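You operate a simulated robot arm through the tools that you are given. There is no shell and no other tool. Be economical: measure what you need, move in short steps, check, and stop when the job is done.

Carry out the task below with a simulated two-armed robot. There is one attempt and no reset: what you move stays moved.

Task
Set the air to 2 bar, try the rotary unit, then set 5 bar.
Fine: vent shut and air on first; selector 3 to 90 and back to 0.
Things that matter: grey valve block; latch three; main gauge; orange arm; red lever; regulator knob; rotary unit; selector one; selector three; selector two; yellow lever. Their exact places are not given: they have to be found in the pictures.

It is judged by the outcome, as a careful person would: the job done as asked, and still so three seconds after it is handed in. It fails if anything else is knocked over, pushed out of place, dropped, spilled or broken.

Robot
Two 7-joint arms with fingered hands on one trunk, on a carriage that runs on a rail from [0, 0.842] to [0, -1.038] (x, y) and turns from -171 to 161 degrees about z. Base frame: it is fixed where the carriage stands at the start and does not move with it; the origin is on the floor, on the carriage's upright axis, x ahead of it, y to its left, z up; the surface under the hand at the start is at about z = 0.88. Lengths are in m, angles in degrees, forces in N, time in s.
The left shoulder is at the start at [0.07, 0.188, 1.398], the right one opposite. With the tool pointing down near the work surface each hand reaches from about 0.1 to 0.78 m from the robot's upright axis, wherever it stands, measured 20 degrees to its own side. Places, roughly: latch three [0.6, -0.6, 0.9]; main gauge [0.8, -0.1, 1.4]; orange arm [0.8, -0.5, 1.3]; red lever [0.8, 0.2, 1.2]; regulator knob [0.8, 0, 1.3]; rotary unit [0.8, -0.5, 1.3]; selector one [0.5, -0.4, 0.9]; selector three [0.5, -0.6, 0.9]; selector two [0.5, -0.5, 0.9]; yellow lever [0.8, -0.3, 1.2]. Payload 4 kg a hand.
The tool frame of a hand sits at the grasp point between the pads (the TCP): z along the fingers, y along the line on which they close. The tips reach 0.026 m beyond it. The gripper opens to 0.132 m. The gripper's body begins 0.073 m behind the TCP. The gripper is a hand of 4 fingers: y runs from the thumb to the fingers, the wrist lies at [0, 0, -0.224] in the tool frame, and closing takes about 1.5 s.
Orientation is told as [roll, pitch, yaw] about the base's x, y, z axes, in that order, counted from this pose: with the fingers straight down and closing along the base's y, the tool's x points along the base's -x, its y along +y and its z along -z.

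Tools
- The arms move only by the tool play_rows. It takes "left_moves", "right_moves" or both (then of equal length, played together; a hand with none holds still); each is a list of rows, each a list of 7 numbers: the gripper command, from -1 (fully open) to 1 (shut), values between in proportion, then the shift along the tool's x, y, z in mm, then the turn, a rotation vector about the tool's x, y, z in degrees. In form: [[gripper, dx, dy, dz, wx, wy, wz], ...]. A call has 1 to 8 rows; each row is the pose to reach, as a shift and turn from the pose commanded when the call began, along the tool's axes at that moment. Each row takes 0.2 s and may step no farther than 0.05 m and 8.6 degrees from the row before; otherwise, or with a gripper value out of range, the whole call is refused. A pose out of reach is approached as far as the arm can. The call stops where the force on the tool passes 40 N (or 10 N more than at its start, if that is more) or the arm is blocked; 0.2 s more then pass. The fingers move at their own pace (about 0.072 m/s each) and stop on an object; they squeeze with about 31 N. The grip force told is the motor's: it shows also when the fingers shut on nothing. Time passes only in rows, and 0.2 s behind the last, so rows that repeat a pose let the fingers close. The reply holds the time, the measured pose of the TCP, the force on the tool along the base axes, the opening and the grip force, in the units named above and with some noise, with the torque about the TCP (base axes, N m) and any sound that the robot's microphone picked up.
- Cameras (640 x 400 px; columns grow to the right, rows downward): "scene" is now at [0.1397, -0.0198, 1.637]; the picture's right is [-0.21, -0.98, 0.00], its down [-0.48, 0.10, -0.87] and it looks along [0.85, -0.18, -0.49] (base axes); focal length 214 px, centre (320, 200). "left" rides on the left gripper at [-0.073, 0.006, -0.094] in its tool frame; the picture's right is [-0.08, -1.00, 0.00], its down [0.79, -0.06, -0.62] and it looks along [0.61, -0.05, 0.79] (tool axes); focal length 230 px, centre (320, 200). "right" rides on the right gripper at [0.073, 0.006, -0.093] in its tool frame; the picture's right is [-0.08, 1.00, 0.00], its down [-0.78, -0.06, -0.62] and it looks along [-0.62, -0.05, 0.79] (tool axes); focal length 230 px, centre (320, 200).
- capture(camera): a new picture of that camera. The clock stands still meanwhile.
- lift_body(by): slides the trunk up (or, below 0, down) by that many m; the arms and the scene camera ride with it, the base frame stays. It gives what a move gives, with no picture.
- roll_base(legs): drives the robot by 1 to 6 legs, each [ahead, left, turn to the left] in m, m and degrees, along the robot's own axes; the way and the turn of a leg run together, so that a leg with both is an arc; at most 1.5 m and 180 degrees a leg. The arms and the cameras ride along, it lands a little off, and it stops where it bumps. It keeps to its track: a leg is cut to what the track allows. It gives what a move gives.
- set_grasp(shape, hand): the hand has 4 fingers and takes this shape, open, in about a second: jaw (thumb against the fingers, like two jaws); tri (thumb and two fingers); tip (a fingertip pinch); poke (one finger out to press); point (the index stretched); flat (the hand flat); cup (the hand cupped); fist (a fist). The gripper value then closes the fingers along that shape, each until it touches; the sizes above hold for jaw. It gives what a move gives, with no picture.
- pan_tilt(pan, tilt): turns the head with the scene camera to pan (to the left, within 86 degrees either way) and tilt (down, from -29 to 69), counted from straight ahead of the robot. It gives what a move gives.
- measure_at(camera, pixels): for up to 12 pixels [column, row] of the newest picture of that camera ("zoom" is the newest enlarged one), the place [x, y, z] in the base frame of the surface seen there, good to about 0.003 m. The clock stands still meanwhile.
- enlarge(camera, box): a new picture of the part [left, top, right, bottom] of that camera's present view, enlarged. The clock stands still meanwhile.
- sign_off(): hands the job in; it is judged then, once.

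Go step by step. Measure first, check grasps and placings, and put right what went wrong. The budget is 80 turns and 70 pictures, counting those below and the enlarged ones. Unless the task says otherwise, let go and move clear before handing in, and close with one line.

The tools are called after "Call:" by a JSON object that holds its "fn" and its "kwargs". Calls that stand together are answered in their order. play_rows: Moves the arms, as the interface text tells. Its arguments: {"type":"object","properties":{"left_moves":{"type":"array","items":{"type":"array","items":{"type":"number"}}},"right_moves":{"type":"array","items":{"type":"array","items":{"type":"number"}}}},"required":[]} The other tools are called the same way: lift_body (by) slides the trunk up or down; set_grasp (shape, hand) gives the hand a shape; roll_base (legs) drives the base; pan_tilt (pan, tilt) turns the head that bears the scene camera; capture (camera) takes a picture; measure_at (camera, pixels) gives the place of the surface under pixels of a picture; enlarge (camera, box) takes an enlarged picture of a part of a camera's view; sign_off () hands the job in.

At the start:

```text
time: 0.0
left_tool_pos: [0.4781, 0.0754, 1.5872]
left_orientation: [-0.1, 0.0, 0.1]
left_contact_force: [-0.5, 0.8, 0.5]
left_moment: [0.01, -0.01, 0.02]
left_width: 0.1319
left_grip_force: 0.1
left_shape: jaw
right_tool_pos: [0.4876, -0.2957, 1.6071]
right_orientation: [0.1, 0.0, 0.0]
right_contact_force: [-0.1, -0.5, 0.0]
right_moment: [-0.02, 0.0, 0.0]
right_width: 0.1319
right_grip_force: 0.1
right_shape: jaw
trunk travel left (down, up): [-0.875, 0.065]
robot x, y, heading: [0.0029, -0.0011, -0.1]
head pan, tilt: [-12.0, 29.6]
```

scene: 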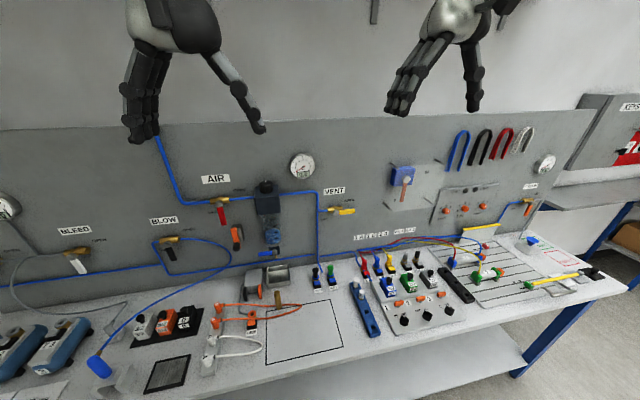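
right: 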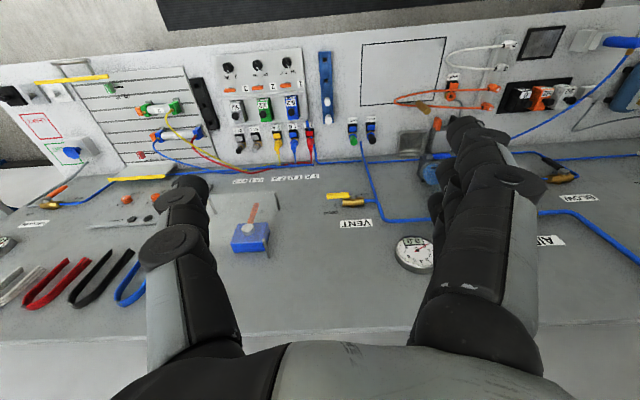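
left: 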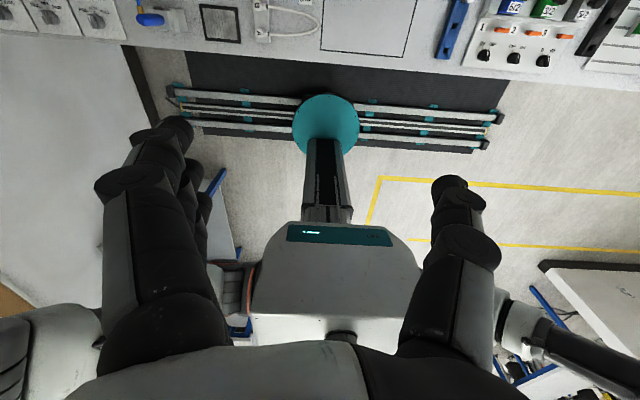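

The scene shows the board with AIR lever (222,210), regulator (268,200), gauge (302,165), VENT lever (340,210), rotary unit (402,180) and the selector panel (420,310). I'll enlarge these areas first.

Call:
{"fn": "enlarge", "kwargs": {"camera": "scene", "box": [190, 140, 370, 260]}}

Call:
{"fn": "enlarge", "kwargs": {"camera": "scene", "box": [340, 230, 500, 340]}}

Call:
{"fn": "enlarge", "kwargs": {"camera": "scene", "box": [360, 140, 560, 260]}}

```text
3.33 times, centred on (280, 200) of scene
```

zoom: 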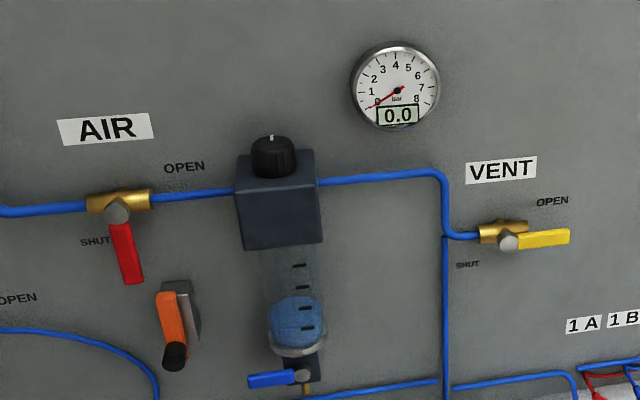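

```text
3.64 times, centred on (420, 285) of scene
```

zoom: 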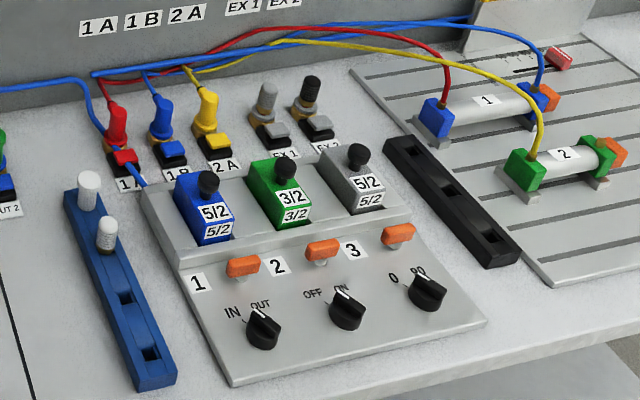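

```text
3.20 times, centred on (460, 200) of scene
```

zoom: 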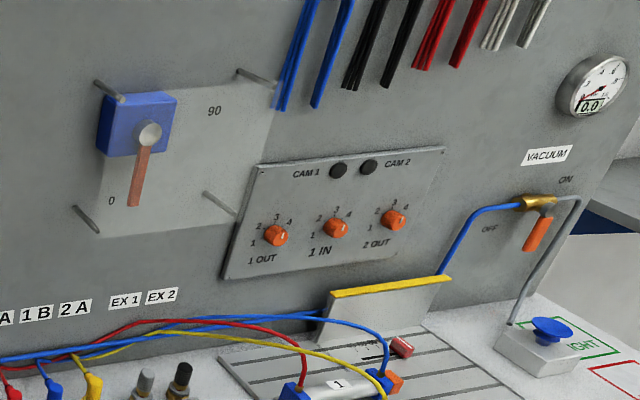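

The vent lever (yellow) is horizontal at OPEN, the red air lever is down at SHUT, and the gauge reads 0.0. I'll look closer at the selector panel and latch three, and measure the key points.

Call:
{"fn": "enlarge", "kwargs": {"camera": "right", "box": [200, 40, 340, 170]}}

Call:
{"fn": "enlarge", "kwargs": {"camera": "scene", "box": [380, 265, 470, 330]}}

Call:
{"fn": "capture", "kwargs": {"camera": "scene"}}

Call:
{"fn": "measure_at", "kwargs": {"camera": "scene", "pixels": [[223, 203], [226, 217], [265, 188], [268, 183], [332, 212], [347, 210], [302, 166], [403, 177], [404, 320], [427, 316], [449, 310], [455, 270]]}}

Call:
{"fn": "measure_at", "kwargs": {"camera": "zoom", "pixels": [[480, 180], [490, 300]]}}

```text
3.08 times, centred on (270, 105) of right
```

zoom: 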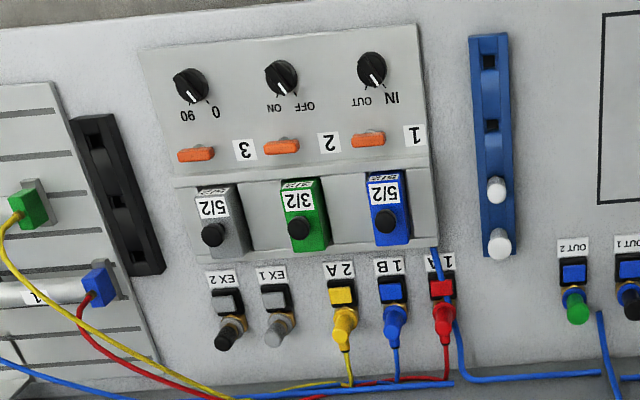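

```text
6.15 times, centred on (425, 298) of scene
```

zoom: 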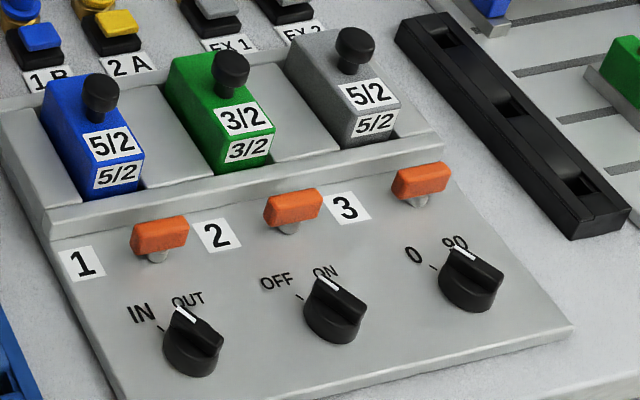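

```text
61 pictures are left
```

scene: 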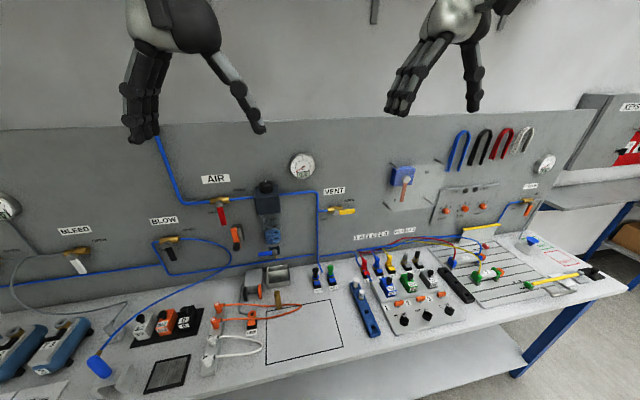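

```text
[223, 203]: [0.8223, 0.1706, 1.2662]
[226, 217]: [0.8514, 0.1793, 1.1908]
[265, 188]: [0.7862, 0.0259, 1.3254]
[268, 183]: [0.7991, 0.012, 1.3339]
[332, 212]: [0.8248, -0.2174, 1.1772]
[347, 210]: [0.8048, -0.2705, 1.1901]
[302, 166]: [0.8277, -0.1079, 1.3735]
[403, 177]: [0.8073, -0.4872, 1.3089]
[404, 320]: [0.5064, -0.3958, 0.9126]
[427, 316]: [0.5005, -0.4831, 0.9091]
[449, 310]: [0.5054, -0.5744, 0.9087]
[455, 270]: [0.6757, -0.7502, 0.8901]
```

```text
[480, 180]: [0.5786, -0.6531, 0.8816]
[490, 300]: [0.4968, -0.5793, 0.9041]
```

The panel shows all selectors seem to be at their first position (white pointers toward IN/OFF/0 in the right view), to be confirmed close up. First I shape the right hand to poke and swing it to point forward near the vent lever.

Call:
{"fn": "set_grasp", "kwargs": {"hand": "right", "shape": "poke"}}

Call:
{"fn": "play_rows", "kwargs": {"right_moves": [[-1, -8, 2, 32, 0, -8.5, 0], [-1, -16, 4, 64, 0, -17, 0], [-1, -24, 6, 96, 0, -25.5, 0], [-1, -32, 8, 128, 0, -34, 0], [-1, -40, 10, 160, 0, -42.5, 0], [-1, -48, 12, 192, 0, -51, 0], [-1, -55, 14, 224, 0, -59.5, 0], [-1, -62, 16, 257, 0, -68, 0]]}}

Call:
{"fn": "capture", "kwargs": {"camera": "scene"}}

Call:
{"fn": "capture", "kwargs": {"camera": "right"}}

```text
time: 0.9
left_tool_pos: [0.4781, 0.0766, 1.5875]
left_orientation: [0.0, -0.1, 0.1]
left_contact_force: [0.4, 0.5, -0.4]
left_moment: [-0.01, 0.01, 0.0]
left_width: 0.1321
left_grip_force: 0.0
left_shape: jaw
right_tool_pos: [0.4876, -0.2962, 1.6068]
right_orientation: [0.2, 0.1, 0.0]
right_contact_force: [-0.1, 0.5, -0.5]
right_moment: [-0.02, -0.01, 0.0]
right_width: 0.0
right_grip_force: 0.1
right_shape: poke
trunk travel left (down, up): [-0.875, 0.065]
robot x, y, heading: [-0.0022, 0.0014, -0.1]
head pan, tilt: [-12.0, 29.6]
```

```text
time: 2.7
left_tool_pos: [0.4779, 0.0767, 1.5872]
left_orientation: [0.0, 0.0, 0.2]
left_contact_force: [0.0, 0.3, 0.2]
left_moment: [-0.03, -0.02, -0.02]
left_width: 0.1319
left_grip_force: 0.1
left_shape: jaw
right_tool_pos: [0.5316, -0.2844, 1.4257]
right_orientation: [0.2, -48.2, -0.1]
right_contact_force: [0.2, 0.6, -0.5]
right_moment: [-0.02, -0.04, -0.02]
right_width: 0.0
right_grip_force: 0.2
right_shape: poke
right hand out of reach, approached as far as the arm can: row 6, 7, 8
trunk travel left (down, up): [-0.875, 0.065]
robot x, y, heading: [-0.0016, 0.0014, 0.0]
head pan, tilt: [-12.0, 29.6]
```

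```text
60 pictures are left
```

scene: 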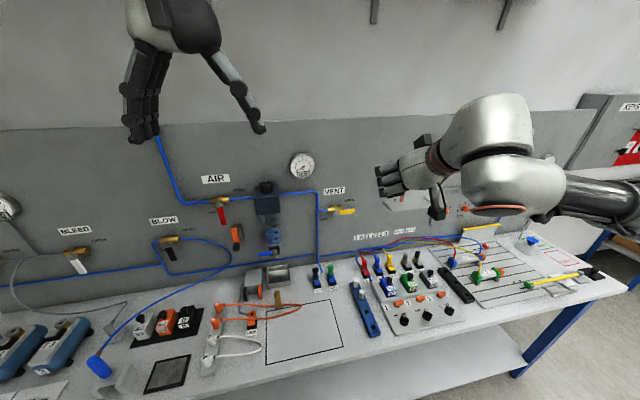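

```text
59 pictures are left
```

right: 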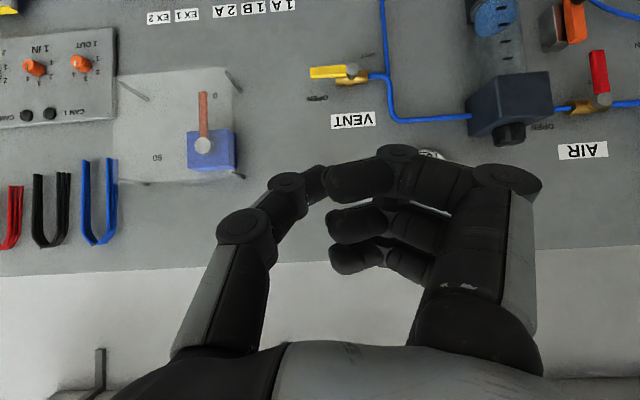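

The hand reached only pitch -48 so near to the body; the vent lever is seen at (340,72) in the right view. I'll move forward while finishing the pitch, where the arm has more room.

Call:
{"fn": "play_rows", "kwargs": {"right_moves": [[-1, 8, 3, 35, 0, 0, 0], [-1, 16, 6, 70, 0, -8, 0], [-1, 24, 9, 105, 0, -16, 0], [-1, 32, 12, 140, 0, -24, 0], [-1, 42, 15, 175, 0, -32, 0]]}}

```text
time: 3.9
left_tool_pos: [0.4801, 0.0762, 1.5864]
left_orientation: [0.0, -0.1, 0.1]
left_contact_force: [-0.3, -0.8, -1.0]
left_moment: [-0.01, -0.01, 0.07]
left_width: 0.1319
left_grip_force: 0.1
left_shape: jaw
right_tool_pos: [0.6348, -0.2695, 1.2764]
right_orientation: [0.6, -80.2, -0.6]
right_contact_force: [0.7, -0.5, -1.0]
right_moment: [0.01, 0.02, 0.01]
right_width: 0.0
right_grip_force: 0.1
right_shape: poke
trunk travel left (down, up): [-0.875, 0.065]
robot x, y, heading: [-0.0012, 0.0008, -0.2]
head pan, tilt: [-12.0, 29.6]
```

The hand now points nearly forward at (0.635,-0.27,1.276). I look at it against the vent lever.

Call:
{"fn": "enlarge", "kwargs": {"camera": "scene", "box": [260, 130, 460, 255]}}

Call:
{"fn": "capture", "kwargs": {"camera": "right"}}

```text
3.20 times, centred on (360, 192) of scene
```

zoom: 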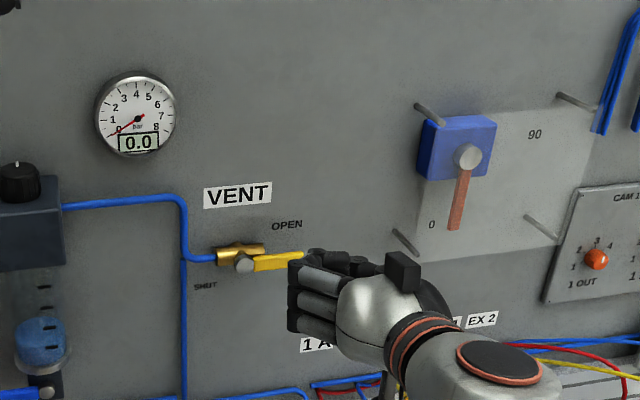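

```text
57 pictures are left
```

right: 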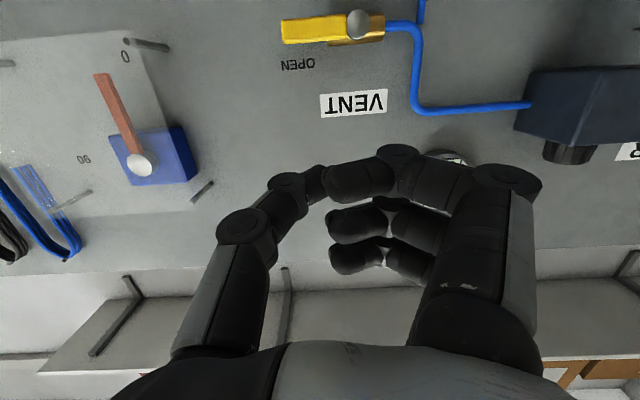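

"Poke" looks like a curled pinch here (index and thumb meet at (325,185)). I'll try "point" for a stretched finger and view it.

Call:
{"fn": "set_grasp", "kwargs": {"hand": "right", "shape": "point"}}

Call:
{"fn": "capture", "kwargs": {"camera": "right"}}

Call:
{"fn": "measure_at", "kwargs": {"camera": "right", "pixels": [[285, 30], [358, 25], [335, 30], [300, 65], [350, 105]]}}

```text
time: 4.8
left_tool_pos: [0.4784, 0.0757, 1.5874]
left_orientation: [0.0, 0.0, 0.1]
left_contact_force: [0.2, 0.7, 0.2]
left_moment: [0.02, -0.02, 0.01]
left_width: 0.132
left_grip_force: 0.1
left_shape: jaw
right_tool_pos: [0.6332, -0.2686, 1.2783]
right_orientation: [0.5, -80.2, -0.3]
right_contact_force: [-0.8, 0.2, 0.4]
right_moment: [0.0, -0.02, -0.04]
right_width: 0.1262
right_grip_force: 0.0
right_shape: point
trunk travel left (down, up): [-0.875, 0.065]
robot x, y, heading: [0.0002, 0.0004, -0.0]
head pan, tilt: [-12.0, 29.6]
```

```text
56 pictures are left
```

right: 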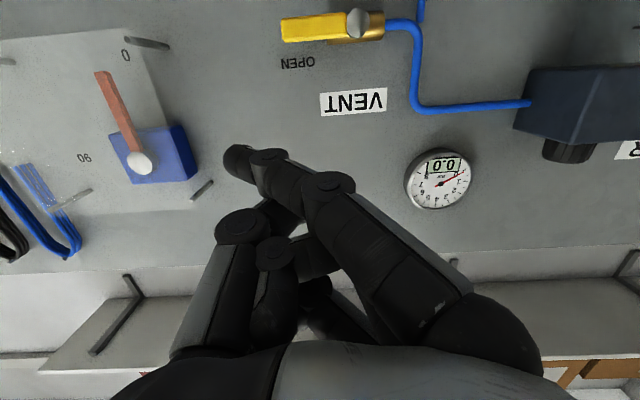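

```text
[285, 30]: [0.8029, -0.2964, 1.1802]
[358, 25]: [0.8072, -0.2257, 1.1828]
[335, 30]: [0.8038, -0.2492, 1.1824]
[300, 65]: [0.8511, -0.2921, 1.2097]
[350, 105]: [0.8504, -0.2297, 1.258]
```

The index is now stretched with its tip at (238,155); I measure it so I know the fingertip's place in the tool frame.

Call:
{"fn": "measure_at", "kwargs": {"camera": "right", "pixels": [[232, 155], [240, 155], [250, 150], [245, 175], [268, 157], [328, 186], [240, 225]]}}

Call:
{"fn": "enlarge", "kwargs": {"camera": "scene", "box": [300, 160, 440, 250]}}

```text
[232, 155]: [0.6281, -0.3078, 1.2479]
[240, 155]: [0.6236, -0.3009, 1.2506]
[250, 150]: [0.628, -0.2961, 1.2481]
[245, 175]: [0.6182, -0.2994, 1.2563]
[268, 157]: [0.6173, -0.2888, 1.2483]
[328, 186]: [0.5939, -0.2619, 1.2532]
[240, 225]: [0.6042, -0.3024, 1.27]
```

```text
4.44 times, centred on (370, 205) of scene
```

zoom: 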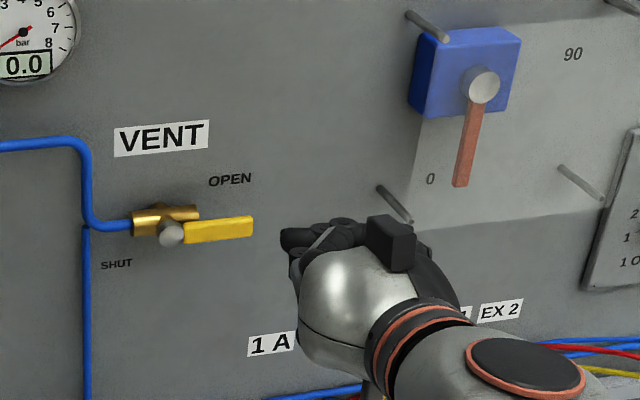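

The "point" finger hardly reaches past the TCP, so I'll use the jaw shape shut, which is known (tips 26 mm beyond the TCP).

Call:
{"fn": "set_grasp", "kwargs": {"hand": "right", "shape": "jaw"}}

Call:
{"fn": "play_rows", "kwargs": {"right_moves": [[1, 0, 0, 0, 0, -5, 0], [1, 0, 0, 0, 0, -10, 0], [1, 0, 0, 0, 0, -10, 0], [1, 0, 0, 0, 0, -10, 0], [1, 0, 0, 0, 0, -10, 0], [1, 0, 0, 0, 0, -10, 0], [1, 0, 0, 0, 0, -10, 0]]}}

Call:
{"fn": "capture", "kwargs": {"camera": "right"}}

Call:
{"fn": "enlarge", "kwargs": {"camera": "scene", "box": [300, 160, 440, 250]}}

```text
time: 5.7
left_tool_pos: [0.4787, 0.0763, 1.5876]
left_orientation: [-0.1, 0.1, 0.1]
left_contact_force: [-0.7, 0.0, 0.0]
left_moment: [-0.01, 0.0, 0.02]
left_width: 0.1317
left_grip_force: 0.2
left_shape: jaw
right_tool_pos: [0.6349, -0.2688, 1.278]
right_orientation: [0.5, -80.1, -0.4]
right_contact_force: [-0.1, 0.0, -0.2]
right_moment: [-0.03, -0.03, -0.02]
right_width: 0.1319
right_grip_force: 0.0
right_shape: jaw
trunk travel left (down, up): [-0.875, 0.065]
robot x, y, heading: [-0.0, -0.0018, -0.1]
head pan, tilt: [-12.0, 29.6]
```

```text
time: 7.3
left_tool_pos: [0.4787, 0.0766, 1.5867]
left_orientation: [-0.1, 0.0, 0.1]
left_contact_force: [-0.3, -0.1, -0.7]
left_moment: [-0.01, -0.02, 0.0]
left_width: 0.1316
left_grip_force: 0.1
left_shape: jaw
right_tool_pos: [0.6345, -0.2689, 1.2783]
right_orientation: [157.5, -89.7, -157.4]
right_contact_force: [-0.4, -0.1, 0.2]
right_moment: [0.02, 0.0, 0.02]
right_width: 0.0001
right_grip_force: 30.7
right_shape: jaw
trunk travel left (down, up): [-0.875, 0.065]
robot x, y, heading: [0.0016, -0.0018, 0.1]
head pan, tilt: [-12.0, 29.6]
```

```text
54 pictures are left
```

right: 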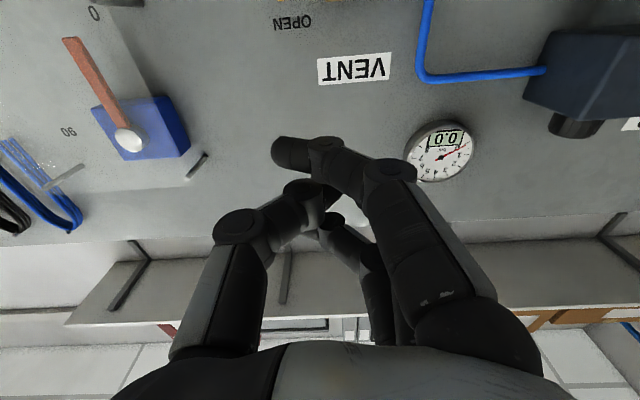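

```text
4.44 times, centred on (370, 205) of scene
```

zoom: 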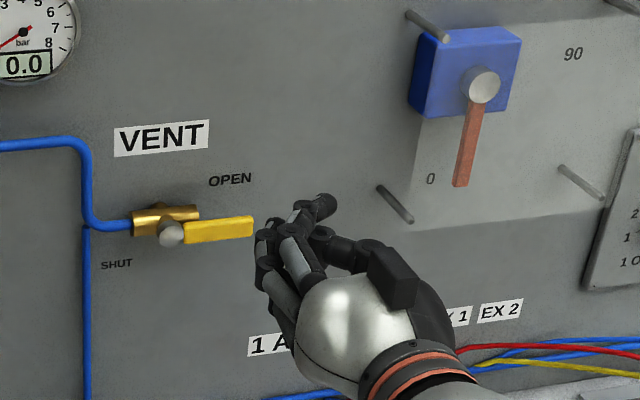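

Shut on nothing the fingers cross, so I'll instead straddle the lever with a half-open jaw and turn the hand about the lever's pivot at about (-,-0.226,1.183). First I roll the hand 90° and line up in front of the handle.

Call:
{"fn": "play_rows", "kwargs": {"right_moves": [[0, 12, -1, 0, 0, 0, -8.5], [0, 24, -2, 0, 0, 0, -17], [0, 36, -3, 0, 0, 0, -25.5], [0, 48, -4, 0, 0, 0, -34], [0, 60, -5, 0, 0, 0, -42.5], [0, 72, -6, 0, 0, 0, -51], [0, 84, -6, 0, 0, 0, -59.5], [0, 95, -6, 0, 0, 0, -68]]}}

Call:
{"fn": "capture", "kwargs": {"camera": "right"}}

Call:
{"fn": "enlarge", "kwargs": {"camera": "scene", "box": [300, 160, 440, 250]}}

```text
time: 9.1
left_tool_pos: [0.4785, 0.0755, 1.5875]
left_orientation: [-0.2, 0.0, 0.1]
left_contact_force: [-0.1, 0.6, 0.9]
left_moment: [-0.01, 0.0, 0.0]
left_width: 0.1318
left_grip_force: 0.1
left_shape: jaw
right_tool_pos: [0.6344, -0.2749, 1.1839]
right_orientation: [-90.2, -21.9, 90.1]
right_contact_force: [0.6, -0.7, -0.8]
right_moment: [0.03, 0.04, 0.0]
right_width: 0.0657
right_grip_force: 0.0
right_shape: jaw
trunk travel left (down, up): [-0.875, 0.065]
robot x, y, heading: [0.0008, -0.0012, 0.2]
head pan, tilt: [-12.0, 29.6]
```

```text
52 pictures are left
```

right: 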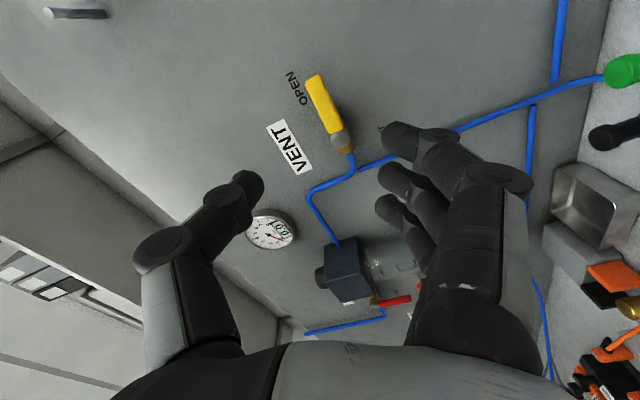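

```text
4.44 times, centred on (370, 205) of scene
```

zoom: 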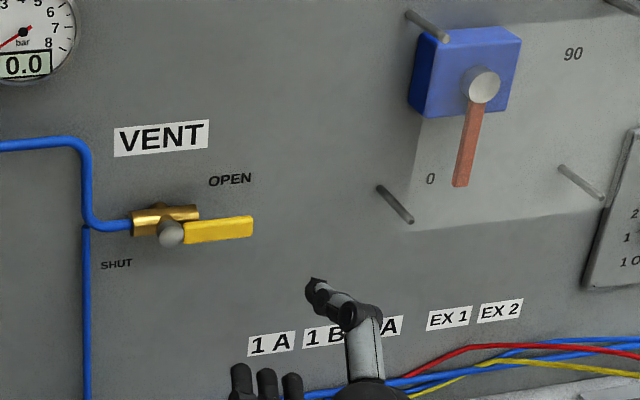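

The lever handle sits centred ahead of the jaw at the right height. I finish the roll and advance so the fingers straddle it.

Call:
{"fn": "play_rows", "kwargs": {"right_moves": [[0, 0, 0, 30, 0, 0, -7], [0, 0, 0, 60, 0, 0, -14], [0, 0, 0, 90, 0, 0, -22], [0, 0, 0, 120, 0, 0, -22], [0, 0, 0, 145, 0, 0, -22], [0, 0, 0, 168, 0, 0, -22]]}}

Call:
{"fn": "capture", "kwargs": {"camera": "right"}}

```text
time: 10.5
left_tool_pos: [0.4783, 0.0773, 1.5866]
left_orientation: [0.0, 0.1, 0.1]
left_contact_force: [0.6, -0.6, 0.5]
left_moment: [0.0, 0.01, 0.04]
left_width: 0.1317
left_grip_force: 0.0
left_shape: jaw
right_tool_pos: [0.8041, -0.2751, 1.1843]
right_orientation: [-90.1, -0.2, 90.1]
right_contact_force: [0.0, -0.3, -0.6]
right_moment: [-0.02, 0.01, 0.02]
right_width: 0.0652
right_grip_force: 0.0
right_shape: jaw
trunk travel left (down, up): [-0.875, 0.065]
robot x, y, heading: [0.0039, 0.0002, 0.1]
head pan, tilt: [-12.0, 29.6]
```

```text
50 pictures are left
```

right: 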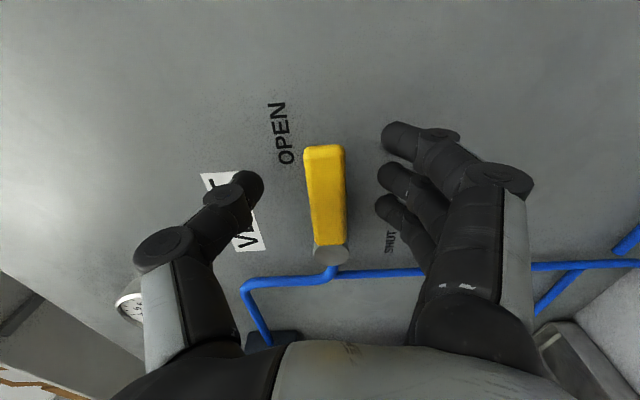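

The yellow handle lies squarely between thumb and fingers (at (323,195)). I close to a small gap and turn the hand clockwise about the pivot, part way.

Call:
{"fn": "play_rows", "kwargs": {"right_moves": [[0.62, 0, 0, 0, 0, 0, 0], [0.62, 0, 0, 0, 0, 0, 0], [0.62, -0.5, 7.2, 0, 0, 0, 8.5], [0.62, -2.1, 14.3, 0, 0, 0, 17], [0.62, -4.8, 21.1, 0, 0, 0, 25.5], [0.62, -8.4, 27.4, 0, 0, 0, 34], [0.62, -12.9, 33.1, 0, 0, 0, 42.5], [0.62, -18.2, 38.1, 0, 0, 0, 51]]}}

Call:
{"fn": "capture", "kwargs": {"camera": "right"}}

```text
time: 12.3
left_tool_pos: [0.4786, 0.077, 1.5862]
left_orientation: [-0.1, 0.0, 0.1]
left_contact_force: [-0.3, -0.2, 0.8]
left_moment: [0.0, 0.01, 0.01]
left_width: 0.132
left_grip_force: 0.1
left_shape: jaw
right_tool_pos: [0.8035, -0.2571, 1.146]
right_orientation: [-90.3, -51.2, 90.3]
right_contact_force: [0.4, -0.5, 0.8]
right_moment: [-0.02, 0.01, 0.02]
right_width: 0.0256
right_grip_force: 0.0
right_shape: jaw
trunk travel left (down, up): [-0.875, 0.065]
robot x, y, heading: [-0.002, -0.0015, -0.2]
head pan, tilt: [-12.0, 29.6]
```

```text
49 pictures are left
```

right: 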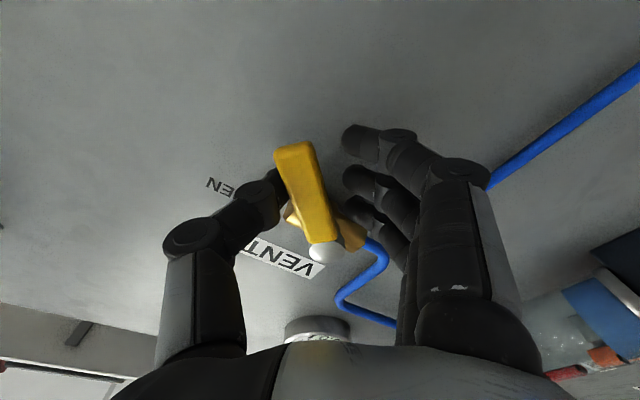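

The handle follows, lagging about 15°. I continue the turn until it meets its stop.

Call:
{"fn": "play_rows", "kwargs": {"right_moves": [[0.62, -0.5, 7.2, 0, 0, 0, 8.5], [0.62, -2.1, 14.3, 0, 0, 0, 17], [0.62, -4.8, 21.1, 0, 0, 0, 25.5], [0.62, -8.4, 27.4, 0, 0, 0, 34], [0.62, -12.9, 33.1, 0, 0, 0, 42.5], [0.62, -18.2, 38.1, 0, 0, 0, 51], [0.62, -24.1, 42.2, 0, 0, 0, 59.5]]}}

Call:
{"fn": "capture", "kwargs": {"camera": "right"}}

```text
time: 13.9
left_tool_pos: [0.48, 0.075, 1.5867]
left_orientation: [0.0, 0.1, 0.0]
left_contact_force: [-0.8, -0.4, -0.2]
left_moment: [-0.01, -0.01, 0.0]
left_width: 0.1318
left_grip_force: 0.0
left_shape: jaw
right_tool_pos: [0.804, -0.2113, 1.1332]
right_orientation: [89.3, -69.3, -89.2]
right_contact_force: [-6.5, -5.4, -19.3]
right_moment: [-1.17, 0.05, 0.13]
right_width: 0.0313
right_grip_force: 0.1
right_shape: jaw
trunk travel left (down, up): [-0.875, 0.065]
robot x, y, heading: [0.0001, -0.0015, 0.3]
head pan, tilt: [-12.0, 29.6]
```

```text
48 pictures are left
```

right: 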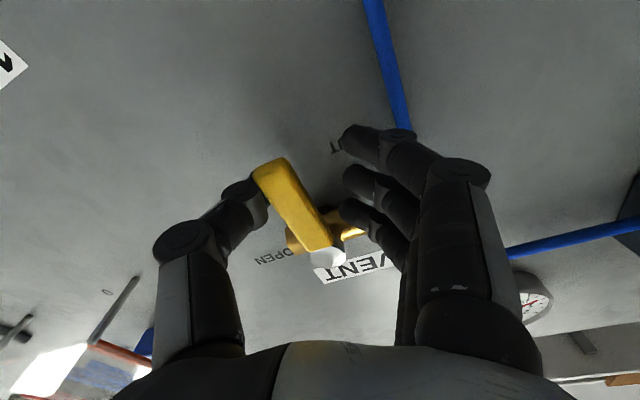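

The hand is at 110° with a stop force of about 20 N, so the lever should be at SHUT. I open and back off straight, then check.

Call:
{"fn": "play_rows", "kwargs": {"right_moves": [[0, 0, 0, 0, 0, 0, -8], [-0.3, 0, 0, 0, 0, 0, -16], [-0.3, 0, 0, -30, 0, 0, -16], [-0.3, 0, 0, -70, 0, 0, -16], [-0.3, 0, 0, -110, 0, 0, -20], [-0.3, 0, 0, -140, 0, 0, -20]]}}

Call:
{"fn": "enlarge", "kwargs": {"camera": "scene", "box": [190, 140, 370, 260]}}

Call:
{"fn": "capture", "kwargs": {"camera": "right"}}

```text
time: 15.3
left_tool_pos: [0.478, 0.0757, 1.5882]
left_orientation: [-0.2, -0.1, 0.1]
left_contact_force: [-0.7, -0.1, -0.2]
left_moment: [-0.02, 0.01, -0.03]
left_width: 0.1317
left_grip_force: 0.0
left_shape: jaw
right_tool_pos: [0.6631, -0.2091, 1.138]
right_orientation: [114.8, -89.4, -114.7]
right_contact_force: [0.2, -0.2, -0.8]
right_moment: [0.0, 0.01, 0.01]
right_width: 0.0854
right_grip_force: 0.1
right_shape: jaw
trunk travel left (down, up): [-0.875, 0.065]
robot x, y, heading: [-0.0006, -0.0014, 0.2]
head pan, tilt: [-12.0, 29.6]
```

```text
3.33 times, centred on (280, 200) of scene
```

zoom: 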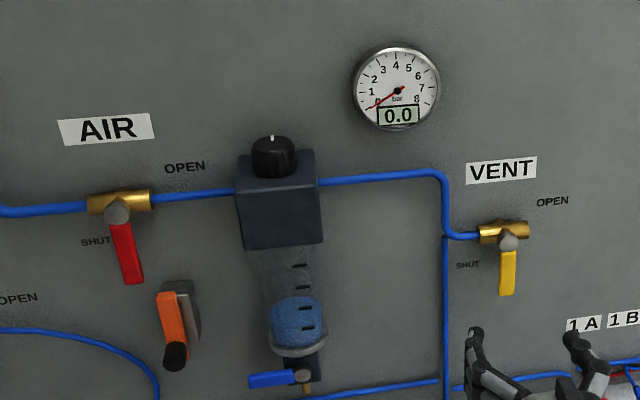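

```text
46 pictures are left
```

right: 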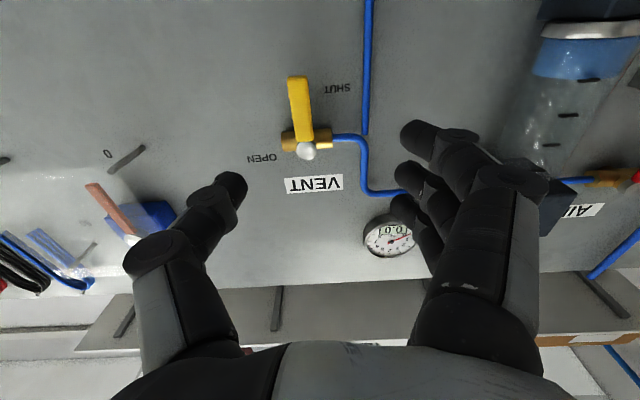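

The vent lever now points down at SHUT. Next the red air lever with the left hand; I measure it, the orange item near it, and the regulator knob.

Call:
{"fn": "enlarge", "kwargs": {"camera": "scene", "box": [195, 165, 315, 255]}}

Call:
{"fn": "measure_at", "kwargs": {"camera": "zoom", "pixels": [[140, 220], [152, 260], [164, 305], [232, 330], [250, 410], [215, 320], [360, 130], [345, 155], [385, 155], [368, 170], [365, 112], [365, 280]]}}

```text
4.44 times, centred on (255, 210) of scene
```

zoom: 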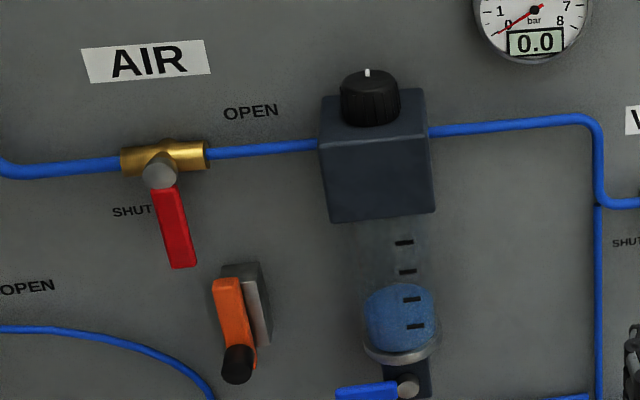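

```text
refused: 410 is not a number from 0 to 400
```

Call:
{"fn": "measure_at", "kwargs": {"camera": "zoom", "pixels": [[160, 172], [172, 215], [184, 262], [228, 290], [238, 360], [245, 268], [369, 80], [345, 100], [395, 100], [369, 112], [369, 73], [375, 180]]}}

```text
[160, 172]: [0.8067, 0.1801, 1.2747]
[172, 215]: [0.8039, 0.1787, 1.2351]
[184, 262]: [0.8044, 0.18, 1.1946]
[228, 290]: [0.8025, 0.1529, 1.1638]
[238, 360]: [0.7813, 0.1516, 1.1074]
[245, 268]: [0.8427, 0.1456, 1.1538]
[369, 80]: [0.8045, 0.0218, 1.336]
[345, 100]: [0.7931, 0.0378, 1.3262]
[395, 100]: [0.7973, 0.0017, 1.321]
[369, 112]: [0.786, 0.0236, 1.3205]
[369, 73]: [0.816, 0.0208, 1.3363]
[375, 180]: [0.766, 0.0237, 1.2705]
```

Red lever: pivot about (y 0.180, z 1.272), hanging to z 1.19; the orange handle's top at z≈1.175 leaves about 2 cm clearance. I swing the left hand forward in two stages.

Call:
{"fn": "play_rows", "kwargs": {"left_moves": [[-0.3, -12, 11, 33, 0, -8.5, 0], [-0.3, -24, 22, 66, 0, -17, 0], [-0.3, -36, 33, 100, 0, -25.5, 0], [-0.3, -50, 44, 134, 0, -34, 0], [-0.3, -62, 54, 167, 0, -42.5, 0]]}}

```text
time: 16.5
left_tool_pos: [0.5399, 0.1319, 1.4212]
left_orientation: [-0.3, -42.7, 0.2]
left_contact_force: [0.3, -0.1, -0.4]
left_moment: [0.0, -0.01, -0.03]
left_width: 0.0863
left_grip_force: 0.1
left_shape: jaw
right_tool_pos: [0.6636, -0.2075, 1.1372]
right_orientation: [109.3, -89.4, -109.3]
right_contact_force: [0.2, 0.4, 1.1]
right_moment: [-0.04, -0.01, -0.03]
right_width: 0.0853
right_grip_force: 0.0
right_shape: jaw
trunk travel left (down, up): [-0.875, 0.065]
robot x, y, heading: [0.0032, 0.0039, 0.1]
head pan, tilt: [-12.0, 29.6]
```

On course. Second stage to the point in front of the red lever at (0.65,0.18,1.23), pitch -90.

Call:
{"fn": "play_rows", "kwargs": {"left_moves": [[0, 8, 8, 36, 0, -4, 0], [0, 16, 16, 72, 0, -12, 0], [0, 24, 24, 108, 0, -20, 0], [0, 32, 32, 144, 0, -28, 0], [0, 40, 40, 180, 0, -36, 0], [0, 49, 49, 215, 0, -44, 0], [0, 49, 49, 215, 0, -47.3, 0]]}}

Call:
{"fn": "capture", "kwargs": {"camera": "left"}}

```text
time: 18.1
left_tool_pos: [0.643, 0.1527, 1.247]
left_orientation: [-25.3, -89.3, 26.4]
left_contact_force: [0.9, 0.1, -0.7]
left_moment: [0.02, -0.01, -0.07]
left_width: 0.0663
left_grip_force: 0.0
left_shape: jaw
left hand out of reach, approached as far as the arm can: row 5, 6, 7
right_tool_pos: [0.6653, -0.2039, 1.1375]
right_orientation: [107.0, -89.6, -106.8]
right_contact_force: [0.2, 1.1, 0.3]
right_moment: [0.0, 0.0, -0.08]
right_width: 0.0851
right_grip_force: 0.0
right_shape: jaw
trunk travel left (down, up): [-0.875, 0.065]
robot x, y, heading: [-0.0025, -0.0016, 0.0]
head pan, tilt: [-12.0, 29.6]
```

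```text
44 pictures are left
```

left: 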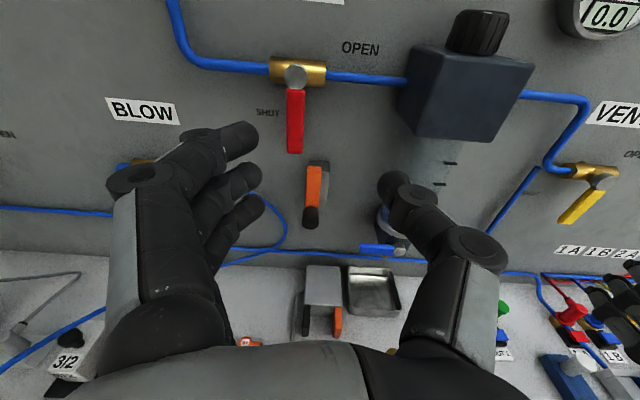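

The left hand stopped a bit short at (0.643,0.153,1.247). I try moving on forward toward y 0.18, z 1.23, where the arm is less folded.

Call:
{"fn": "play_rows", "kwargs": {"left_moves": [[0, 4, 7, 20, 0, 0, 0], [0, 8, 14, 40, 0, 0, 0], [0, 12, 21, 60, 0, 0, 0], [0, 17, 27, 80, 0, 0, 0]]}}

Call:
{"fn": "capture", "kwargs": {"camera": "left"}}

```text
time: 19.1
left_tool_pos: [0.7148, 0.1344, 1.2519]
left_orientation: [1.6, -88.9, -0.1]
left_contact_force: [0.9, -0.1, -0.4]
left_moment: [-0.02, -0.03, 0.01]
left_width: 0.0662
left_grip_force: 0.0
left_shape: jaw
left hand out of reach, approached as far as the arm can: row 1, 2, 3, 4
right_tool_pos: [0.6641, -0.2111, 1.1377]
right_orientation: [103.3, -89.4, -103.3]
right_contact_force: [0.3, 0.0, 0.1]
right_moment: [0.0, -0.04, 0.02]
right_width: 0.0854
right_grip_force: 0.0
right_shape: jaw
trunk travel left (down, up): [-0.875, 0.065]
robot x, y, heading: [0.0006, 0.0002, 0.3]
head pan, tilt: [-12.0, 29.6]
```

```text
43 pictures are left
```

left: 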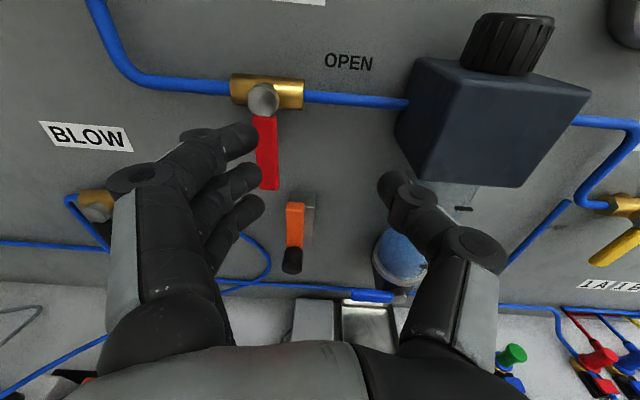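

The arm is at a joint limit for larger y here, so I slide the carriage 0.08 m to the left; everything is clear of the board by 5 cm.

Call:
{"fn": "roll_base", "kwargs": {"legs": [[0, 0.08, 0]]}}

```text
time: 20.2
left_tool_pos: [0.7146, 0.2106, 1.2522]
left_orientation: [8.6, -88.8, -7.1]
left_contact_force: [-0.4, -1.2, 0.8]
left_moment: [-0.01, 0.01, 0.06]
left_width: 0.0662
left_grip_force: 0.0
left_shape: jaw
right_tool_pos: [0.6635, -0.1349, 1.136]
right_orientation: [103.6, -89.3, -103.6]
right_contact_force: [-0.2, -1.4, -0.6]
right_moment: [0.01, 0.0, 0.05]
right_width: 0.0857
right_grip_force: 0.1
right_shape: jaw
trunk travel left (down, up): [-0.875, 0.065]
robot x, y, heading: [-0.0007, 0.0743, -0.0]
head pan, tilt: [-12.0, 29.6]
```

Now at y 0.211; I shift to y 0.18, z 1.23 first, before advancing.

Call:
{"fn": "play_rows", "kwargs": {"left_moves": [[0, 10, -15, 0, 0, 0, 0], [0, 22, -31, 0, 0, 0, 0], [0, 22, -31, 25, 0, 0, 0]]}}

Call:
{"fn": "capture", "kwargs": {"camera": "left"}}

```text
time: 21.0
left_tool_pos: [0.7402, 0.1859, 1.2283]
left_orientation: [-6.7, -88.9, 8.2]
left_contact_force: [0.7, 0.9, 0.4]
left_moment: [0.01, 0.03, -0.01]
left_width: 0.0661
left_grip_force: 0.0
left_shape: jaw
right_tool_pos: [0.6626, -0.1285, 1.1378]
right_orientation: [108.5, -89.5, -108.5]
right_contact_force: [-0.6, 1.3, 0.2]
right_moment: [0.0, 0.04, 0.02]
right_width: 0.0854
right_grip_force: 0.0
right_shape: jaw
trunk travel left (down, up): [-0.875, 0.065]
robot x, y, heading: [-0.0009, 0.0804, 0.0]
head pan, tilt: [-12.0, 29.6]
```

```text
42 pictures are left
```

left: 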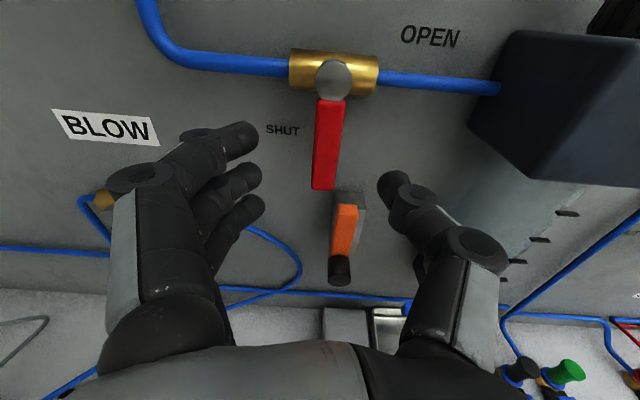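

The red lever is framed between thumb and fingers. I correct y by -6 mm, advance to x 0.80 and narrow the gap.

Call:
{"fn": "play_rows", "kwargs": {"left_moves": [[0, 0, -6, 20, 0, 0, 0], [0, 0, -6, 40, 0, 0, 0], [0, 0, -6, 61, 0, 0, 0], [0.6, 0, -6, 61, 0, 0, 0], [0.6, 0, -6, 61, 0, 0, 0]]}}

Call:
{"fn": "capture", "kwargs": {"camera": "left"}}

```text
time: 22.2
left_tool_pos: [0.8007, 0.1804, 1.2273]
left_orientation: [-3.2, -88.9, 4.6]
left_contact_force: [-0.7, 1.3, -1.4]
left_moment: [-0.06, 0.05, 0.04]
left_width: 0.027
left_grip_force: 0.0
left_shape: jaw
right_tool_pos: [0.6632, -0.1299, 1.1371]
right_orientation: [107.6, -89.4, -107.6]
right_contact_force: [0.9, 0.7, -0.2]
right_moment: [0.0, 0.0, 0.0]
right_width: 0.0853
right_grip_force: 0.0
right_shape: jaw
trunk travel left (down, up): [-0.875, 0.065]
robot x, y, heading: [-0.0042, 0.0785, -0.1]
head pan, tilt: [-12.0, 29.6]
```

```text
41 pictures are left
```

left: 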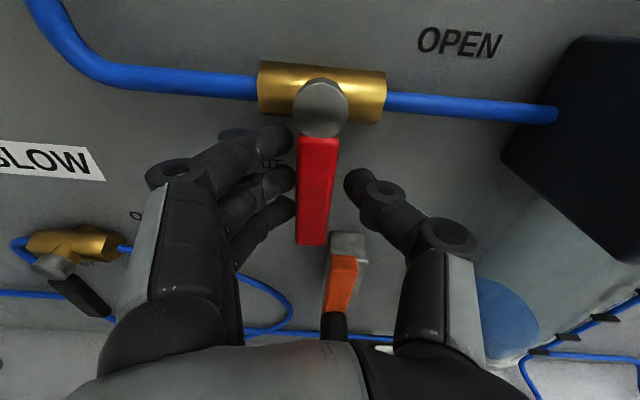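

The lever is between the fingers with a small gap. I turn the hand counter-clockwise about the pivot.

Call:
{"fn": "play_rows", "kwargs": {"left_moves": [[0.6, -0.5, -6.5, 0, 0, 0, -8.5], [0.6, -1.9, -12.9, 0, 0, 0, -17], [0.6, -4.3, -18.9, 0, 0, 0, -25.5], [0.6, -7.5, -24.6, 0, 0, 0, -34], [0.6, -11.6, -29.7, 0, 0, 0, -42.5], [0.6, -16.3, -34.2, 0, 0, 0, -51]]}}

Call:
{"fn": "capture", "kwargs": {"camera": "left"}}

```text
time: 23.6
left_tool_pos: [0.8019, 0.145, 1.2446]
left_orientation: [-88.5, -38.9, 90.6]
left_contact_force: [0.4, 1.1, -0.9]
left_moment: [0.02, 0.0, 0.05]
left_width: 0.0269
left_grip_force: 0.0
left_shape: jaw
right_tool_pos: [0.6635, -0.1317, 1.1373]
right_orientation: [107.8, -89.4, -107.8]
right_contact_force: [-0.3, 0.5, -0.1]
right_moment: [0.01, -0.02, -0.02]
right_width: 0.0853
right_grip_force: 0.1
right_shape: jaw
trunk travel left (down, up): [-0.875, 0.065]
robot x, y, heading: [-0.0022, 0.0798, -0.2]
head pan, tilt: [-12.0, 29.6]
```

```text
40 pictures are left
```

left: 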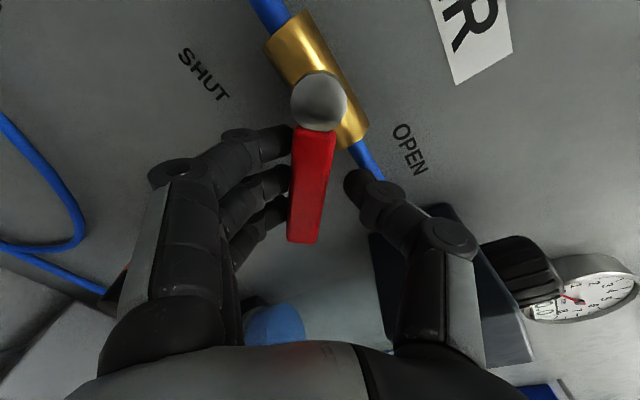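

The lever follows nicely. I continue to its stop.

Call:
{"fn": "play_rows", "kwargs": {"left_moves": [[0.6, -0.5, -6.5, 0, 0, 0, -8.5], [0.6, -1.9, -12.9, 0, 0, 0, -17], [0.6, -4.3, -18.9, 0, 0, 0, -25.5], [0.6, -7.5, -24.6, 0, 0, 0, -34], [0.6, -11.6, -29.7, 0, 0, 0, -42.5], [0.6, -16.3, -34.2, 0, 0, 0, -51]]}}

Call:
{"fn": "capture", "kwargs": {"camera": "left"}}

```text
time: 25.0
left_tool_pos: [0.8033, 0.1365, 1.2805]
left_orientation: [-88.7, 12.2, 91.7]
left_contact_force: [-1.4, 2.0, -7.2]
left_moment: [0.12, 0.07, 0.1]
left_width: 0.0279
left_grip_force: 0.1
left_shape: jaw
right_tool_pos: [0.6644, -0.1296, 1.1373]
right_orientation: [103.7, -89.5, -103.7]
right_contact_force: [-0.9, 0.2, -0.6]
right_moment: [0.01, 0.0, 0.0]
right_width: 0.0853
right_grip_force: 0.2
right_shape: jaw
trunk travel left (down, up): [-0.875, 0.065]
robot x, y, heading: [-0.0023, 0.0764, -0.2]
head pan, tilt: [-12.0, 29.6]
```

```text
39 pictures are left
```

left: 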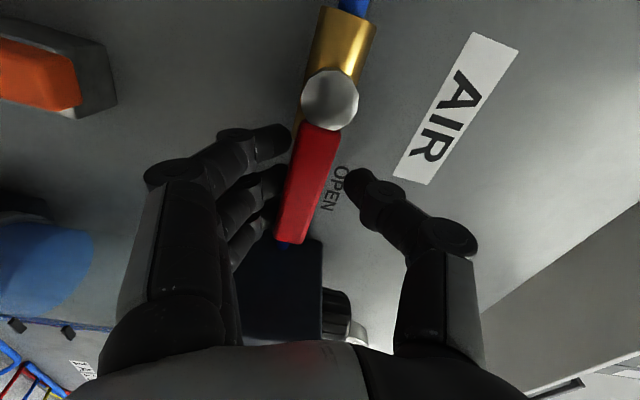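

The handle is now in line with the pipe (stop force 7 N). I open and back off, then check the gauge.

Call:
{"fn": "play_rows", "kwargs": {"left_moves": [[0.2, 0, 0, 0, 0, 0, 6], [0, 0, 0, 0, 0, 0, 10], [0, 0, 0, -40, 0, 0, 10], [0, 0, 0, -85, 0, 0, 12], [0, 0, 0, -130, 0, 0, 12]]}}

Call:
{"fn": "capture", "kwargs": {"camera": "scene"}}

Call:
{"fn": "enlarge", "kwargs": {"camera": "scene", "box": [210, 140, 390, 260]}}

```text
time: 26.2
left_tool_pos: [0.6727, 0.1334, 1.285]
left_orientation: [-88.9, 0.2, 91.5]
left_contact_force: [0.1, -0.1, 0.0]
left_moment: [0.01, 0.03, -0.02]
left_width: 0.0652
left_grip_force: 0.1
left_shape: jaw
right_tool_pos: [0.6621, -0.132, 1.1384]
right_orientation: [109.6, -89.4, -109.6]
right_contact_force: [-0.5, 0.1, 0.0]
right_moment: [0.0, -0.01, 0.0]
right_width: 0.0854
right_grip_force: 0.0
right_shape: jaw
trunk travel left (down, up): [-0.875, 0.065]
robot x, y, heading: [-0.0027, 0.0745, -0.1]
head pan, tilt: [-12.0, 29.6]
```

```text
38 pictures are left
```

scene: 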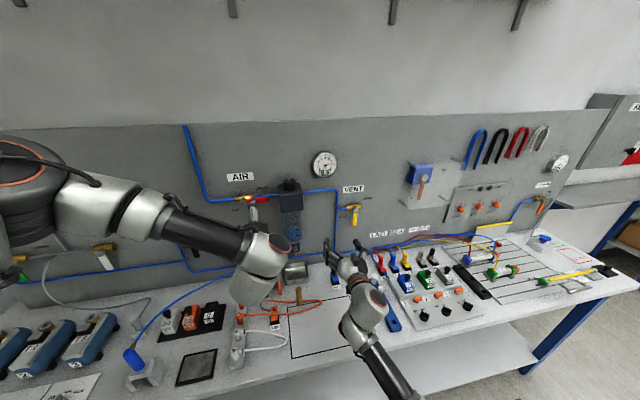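

```text
3.33 times, centred on (300, 200) of scene
```

zoom: 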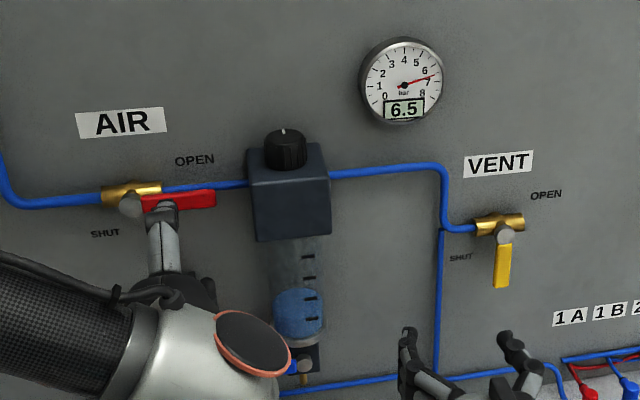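

Air is on (red lever horizontal) and the gauge reads 6.5 bar, so the knob must come down. I draw the left hand back out of the way and bring the right hand above-front of the knob (0.806,0.021,1.32), pitched about -35.

Call:
{"fn": "play_rows", "kwargs": {"left_moves": [[0, -10, 0, -20, 0, 0, 0], [0, -20, 0, -40, 0, 0, 0], [0, -30, 0, -60, 0, 0, 0], [0, -40, 0, -80, 0, 0, 0], [0, -50, 0, -100, 0, 0, 0], [0, -60, 0, -120, 0, 0, 0], [0, -60, 0, -130, 0, 0, 0]], "right_moves": [[-0.1, -40, 22, 11, 0, 7.9, 0], [-0.1, -80, 44, 22, 0, 15.7, 0], [-0.1, -121, 66, 33, 0, 23.6, 0], [-0.1, -161, 87, 45, 0, 31.4, 0], [-0.1, -201, 109, 56, 0, 39.3, 0], [-0.1, -242, 131, 67, 0, 47, 0], [-0.1, -282, 153, 78, 0, 55, 0]]}}

Call:
{"fn": "capture", "kwargs": {"camera": "right"}}

Call:
{"fn": "capture", "kwargs": {"camera": "scene"}}

```text
time: 27.8
left_tool_pos: [0.5424, 0.1893, 1.2864]
left_orientation: [-88.8, 0.1, 91.6]
left_contact_force: [-0.7, 0.6, -0.1]
left_moment: [0.0, 0.01, 0.02]
left_width: 0.0652
left_grip_force: 0.1
left_shape: jaw
right_tool_pos: [0.7412, 0.0191, 1.4216]
right_orientation: [0.6, -35.0, -0.3]
right_contact_force: [-0.3, 0.3, 0.3]
right_moment: [-0.02, 0.01, 0.0]
right_width: 0.0733
right_grip_force: 0.1
right_shape: jaw
trunk travel left (down, up): [-0.875, 0.065]
robot x, y, heading: [0.0004, 0.0791, 0.1]
head pan, tilt: [-12.0, 29.6]
```

```text
36 pictures are left
```

right: 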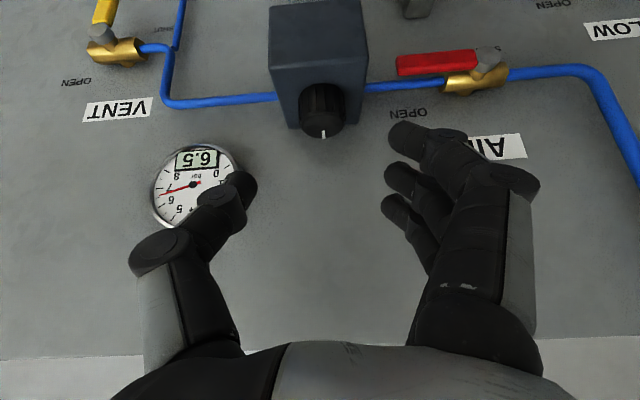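

```text
35 pictures are left
```

scene: 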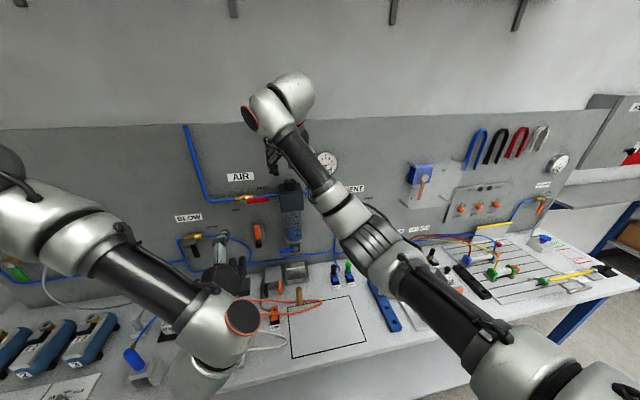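

The right view shows knob (322,110), regulator body and even the gauge (195,185). I measure the knob rim and body edges precisely.

Call:
{"fn": "measure_at", "kwargs": {"camera": "right", "pixels": [[322, 122], [322, 133], [303, 120], [342, 120], [322, 95], [290, 90], [355, 90], [285, 125], [358, 125], [275, 60], [318, 50]]}}

```text
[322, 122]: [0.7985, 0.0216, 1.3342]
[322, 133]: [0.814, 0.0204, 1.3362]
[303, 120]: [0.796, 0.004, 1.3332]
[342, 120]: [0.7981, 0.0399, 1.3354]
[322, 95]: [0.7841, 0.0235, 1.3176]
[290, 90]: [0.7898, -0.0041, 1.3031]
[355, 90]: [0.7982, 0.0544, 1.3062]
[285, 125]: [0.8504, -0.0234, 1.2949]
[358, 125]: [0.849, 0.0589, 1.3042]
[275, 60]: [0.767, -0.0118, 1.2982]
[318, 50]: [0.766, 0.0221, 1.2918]
```

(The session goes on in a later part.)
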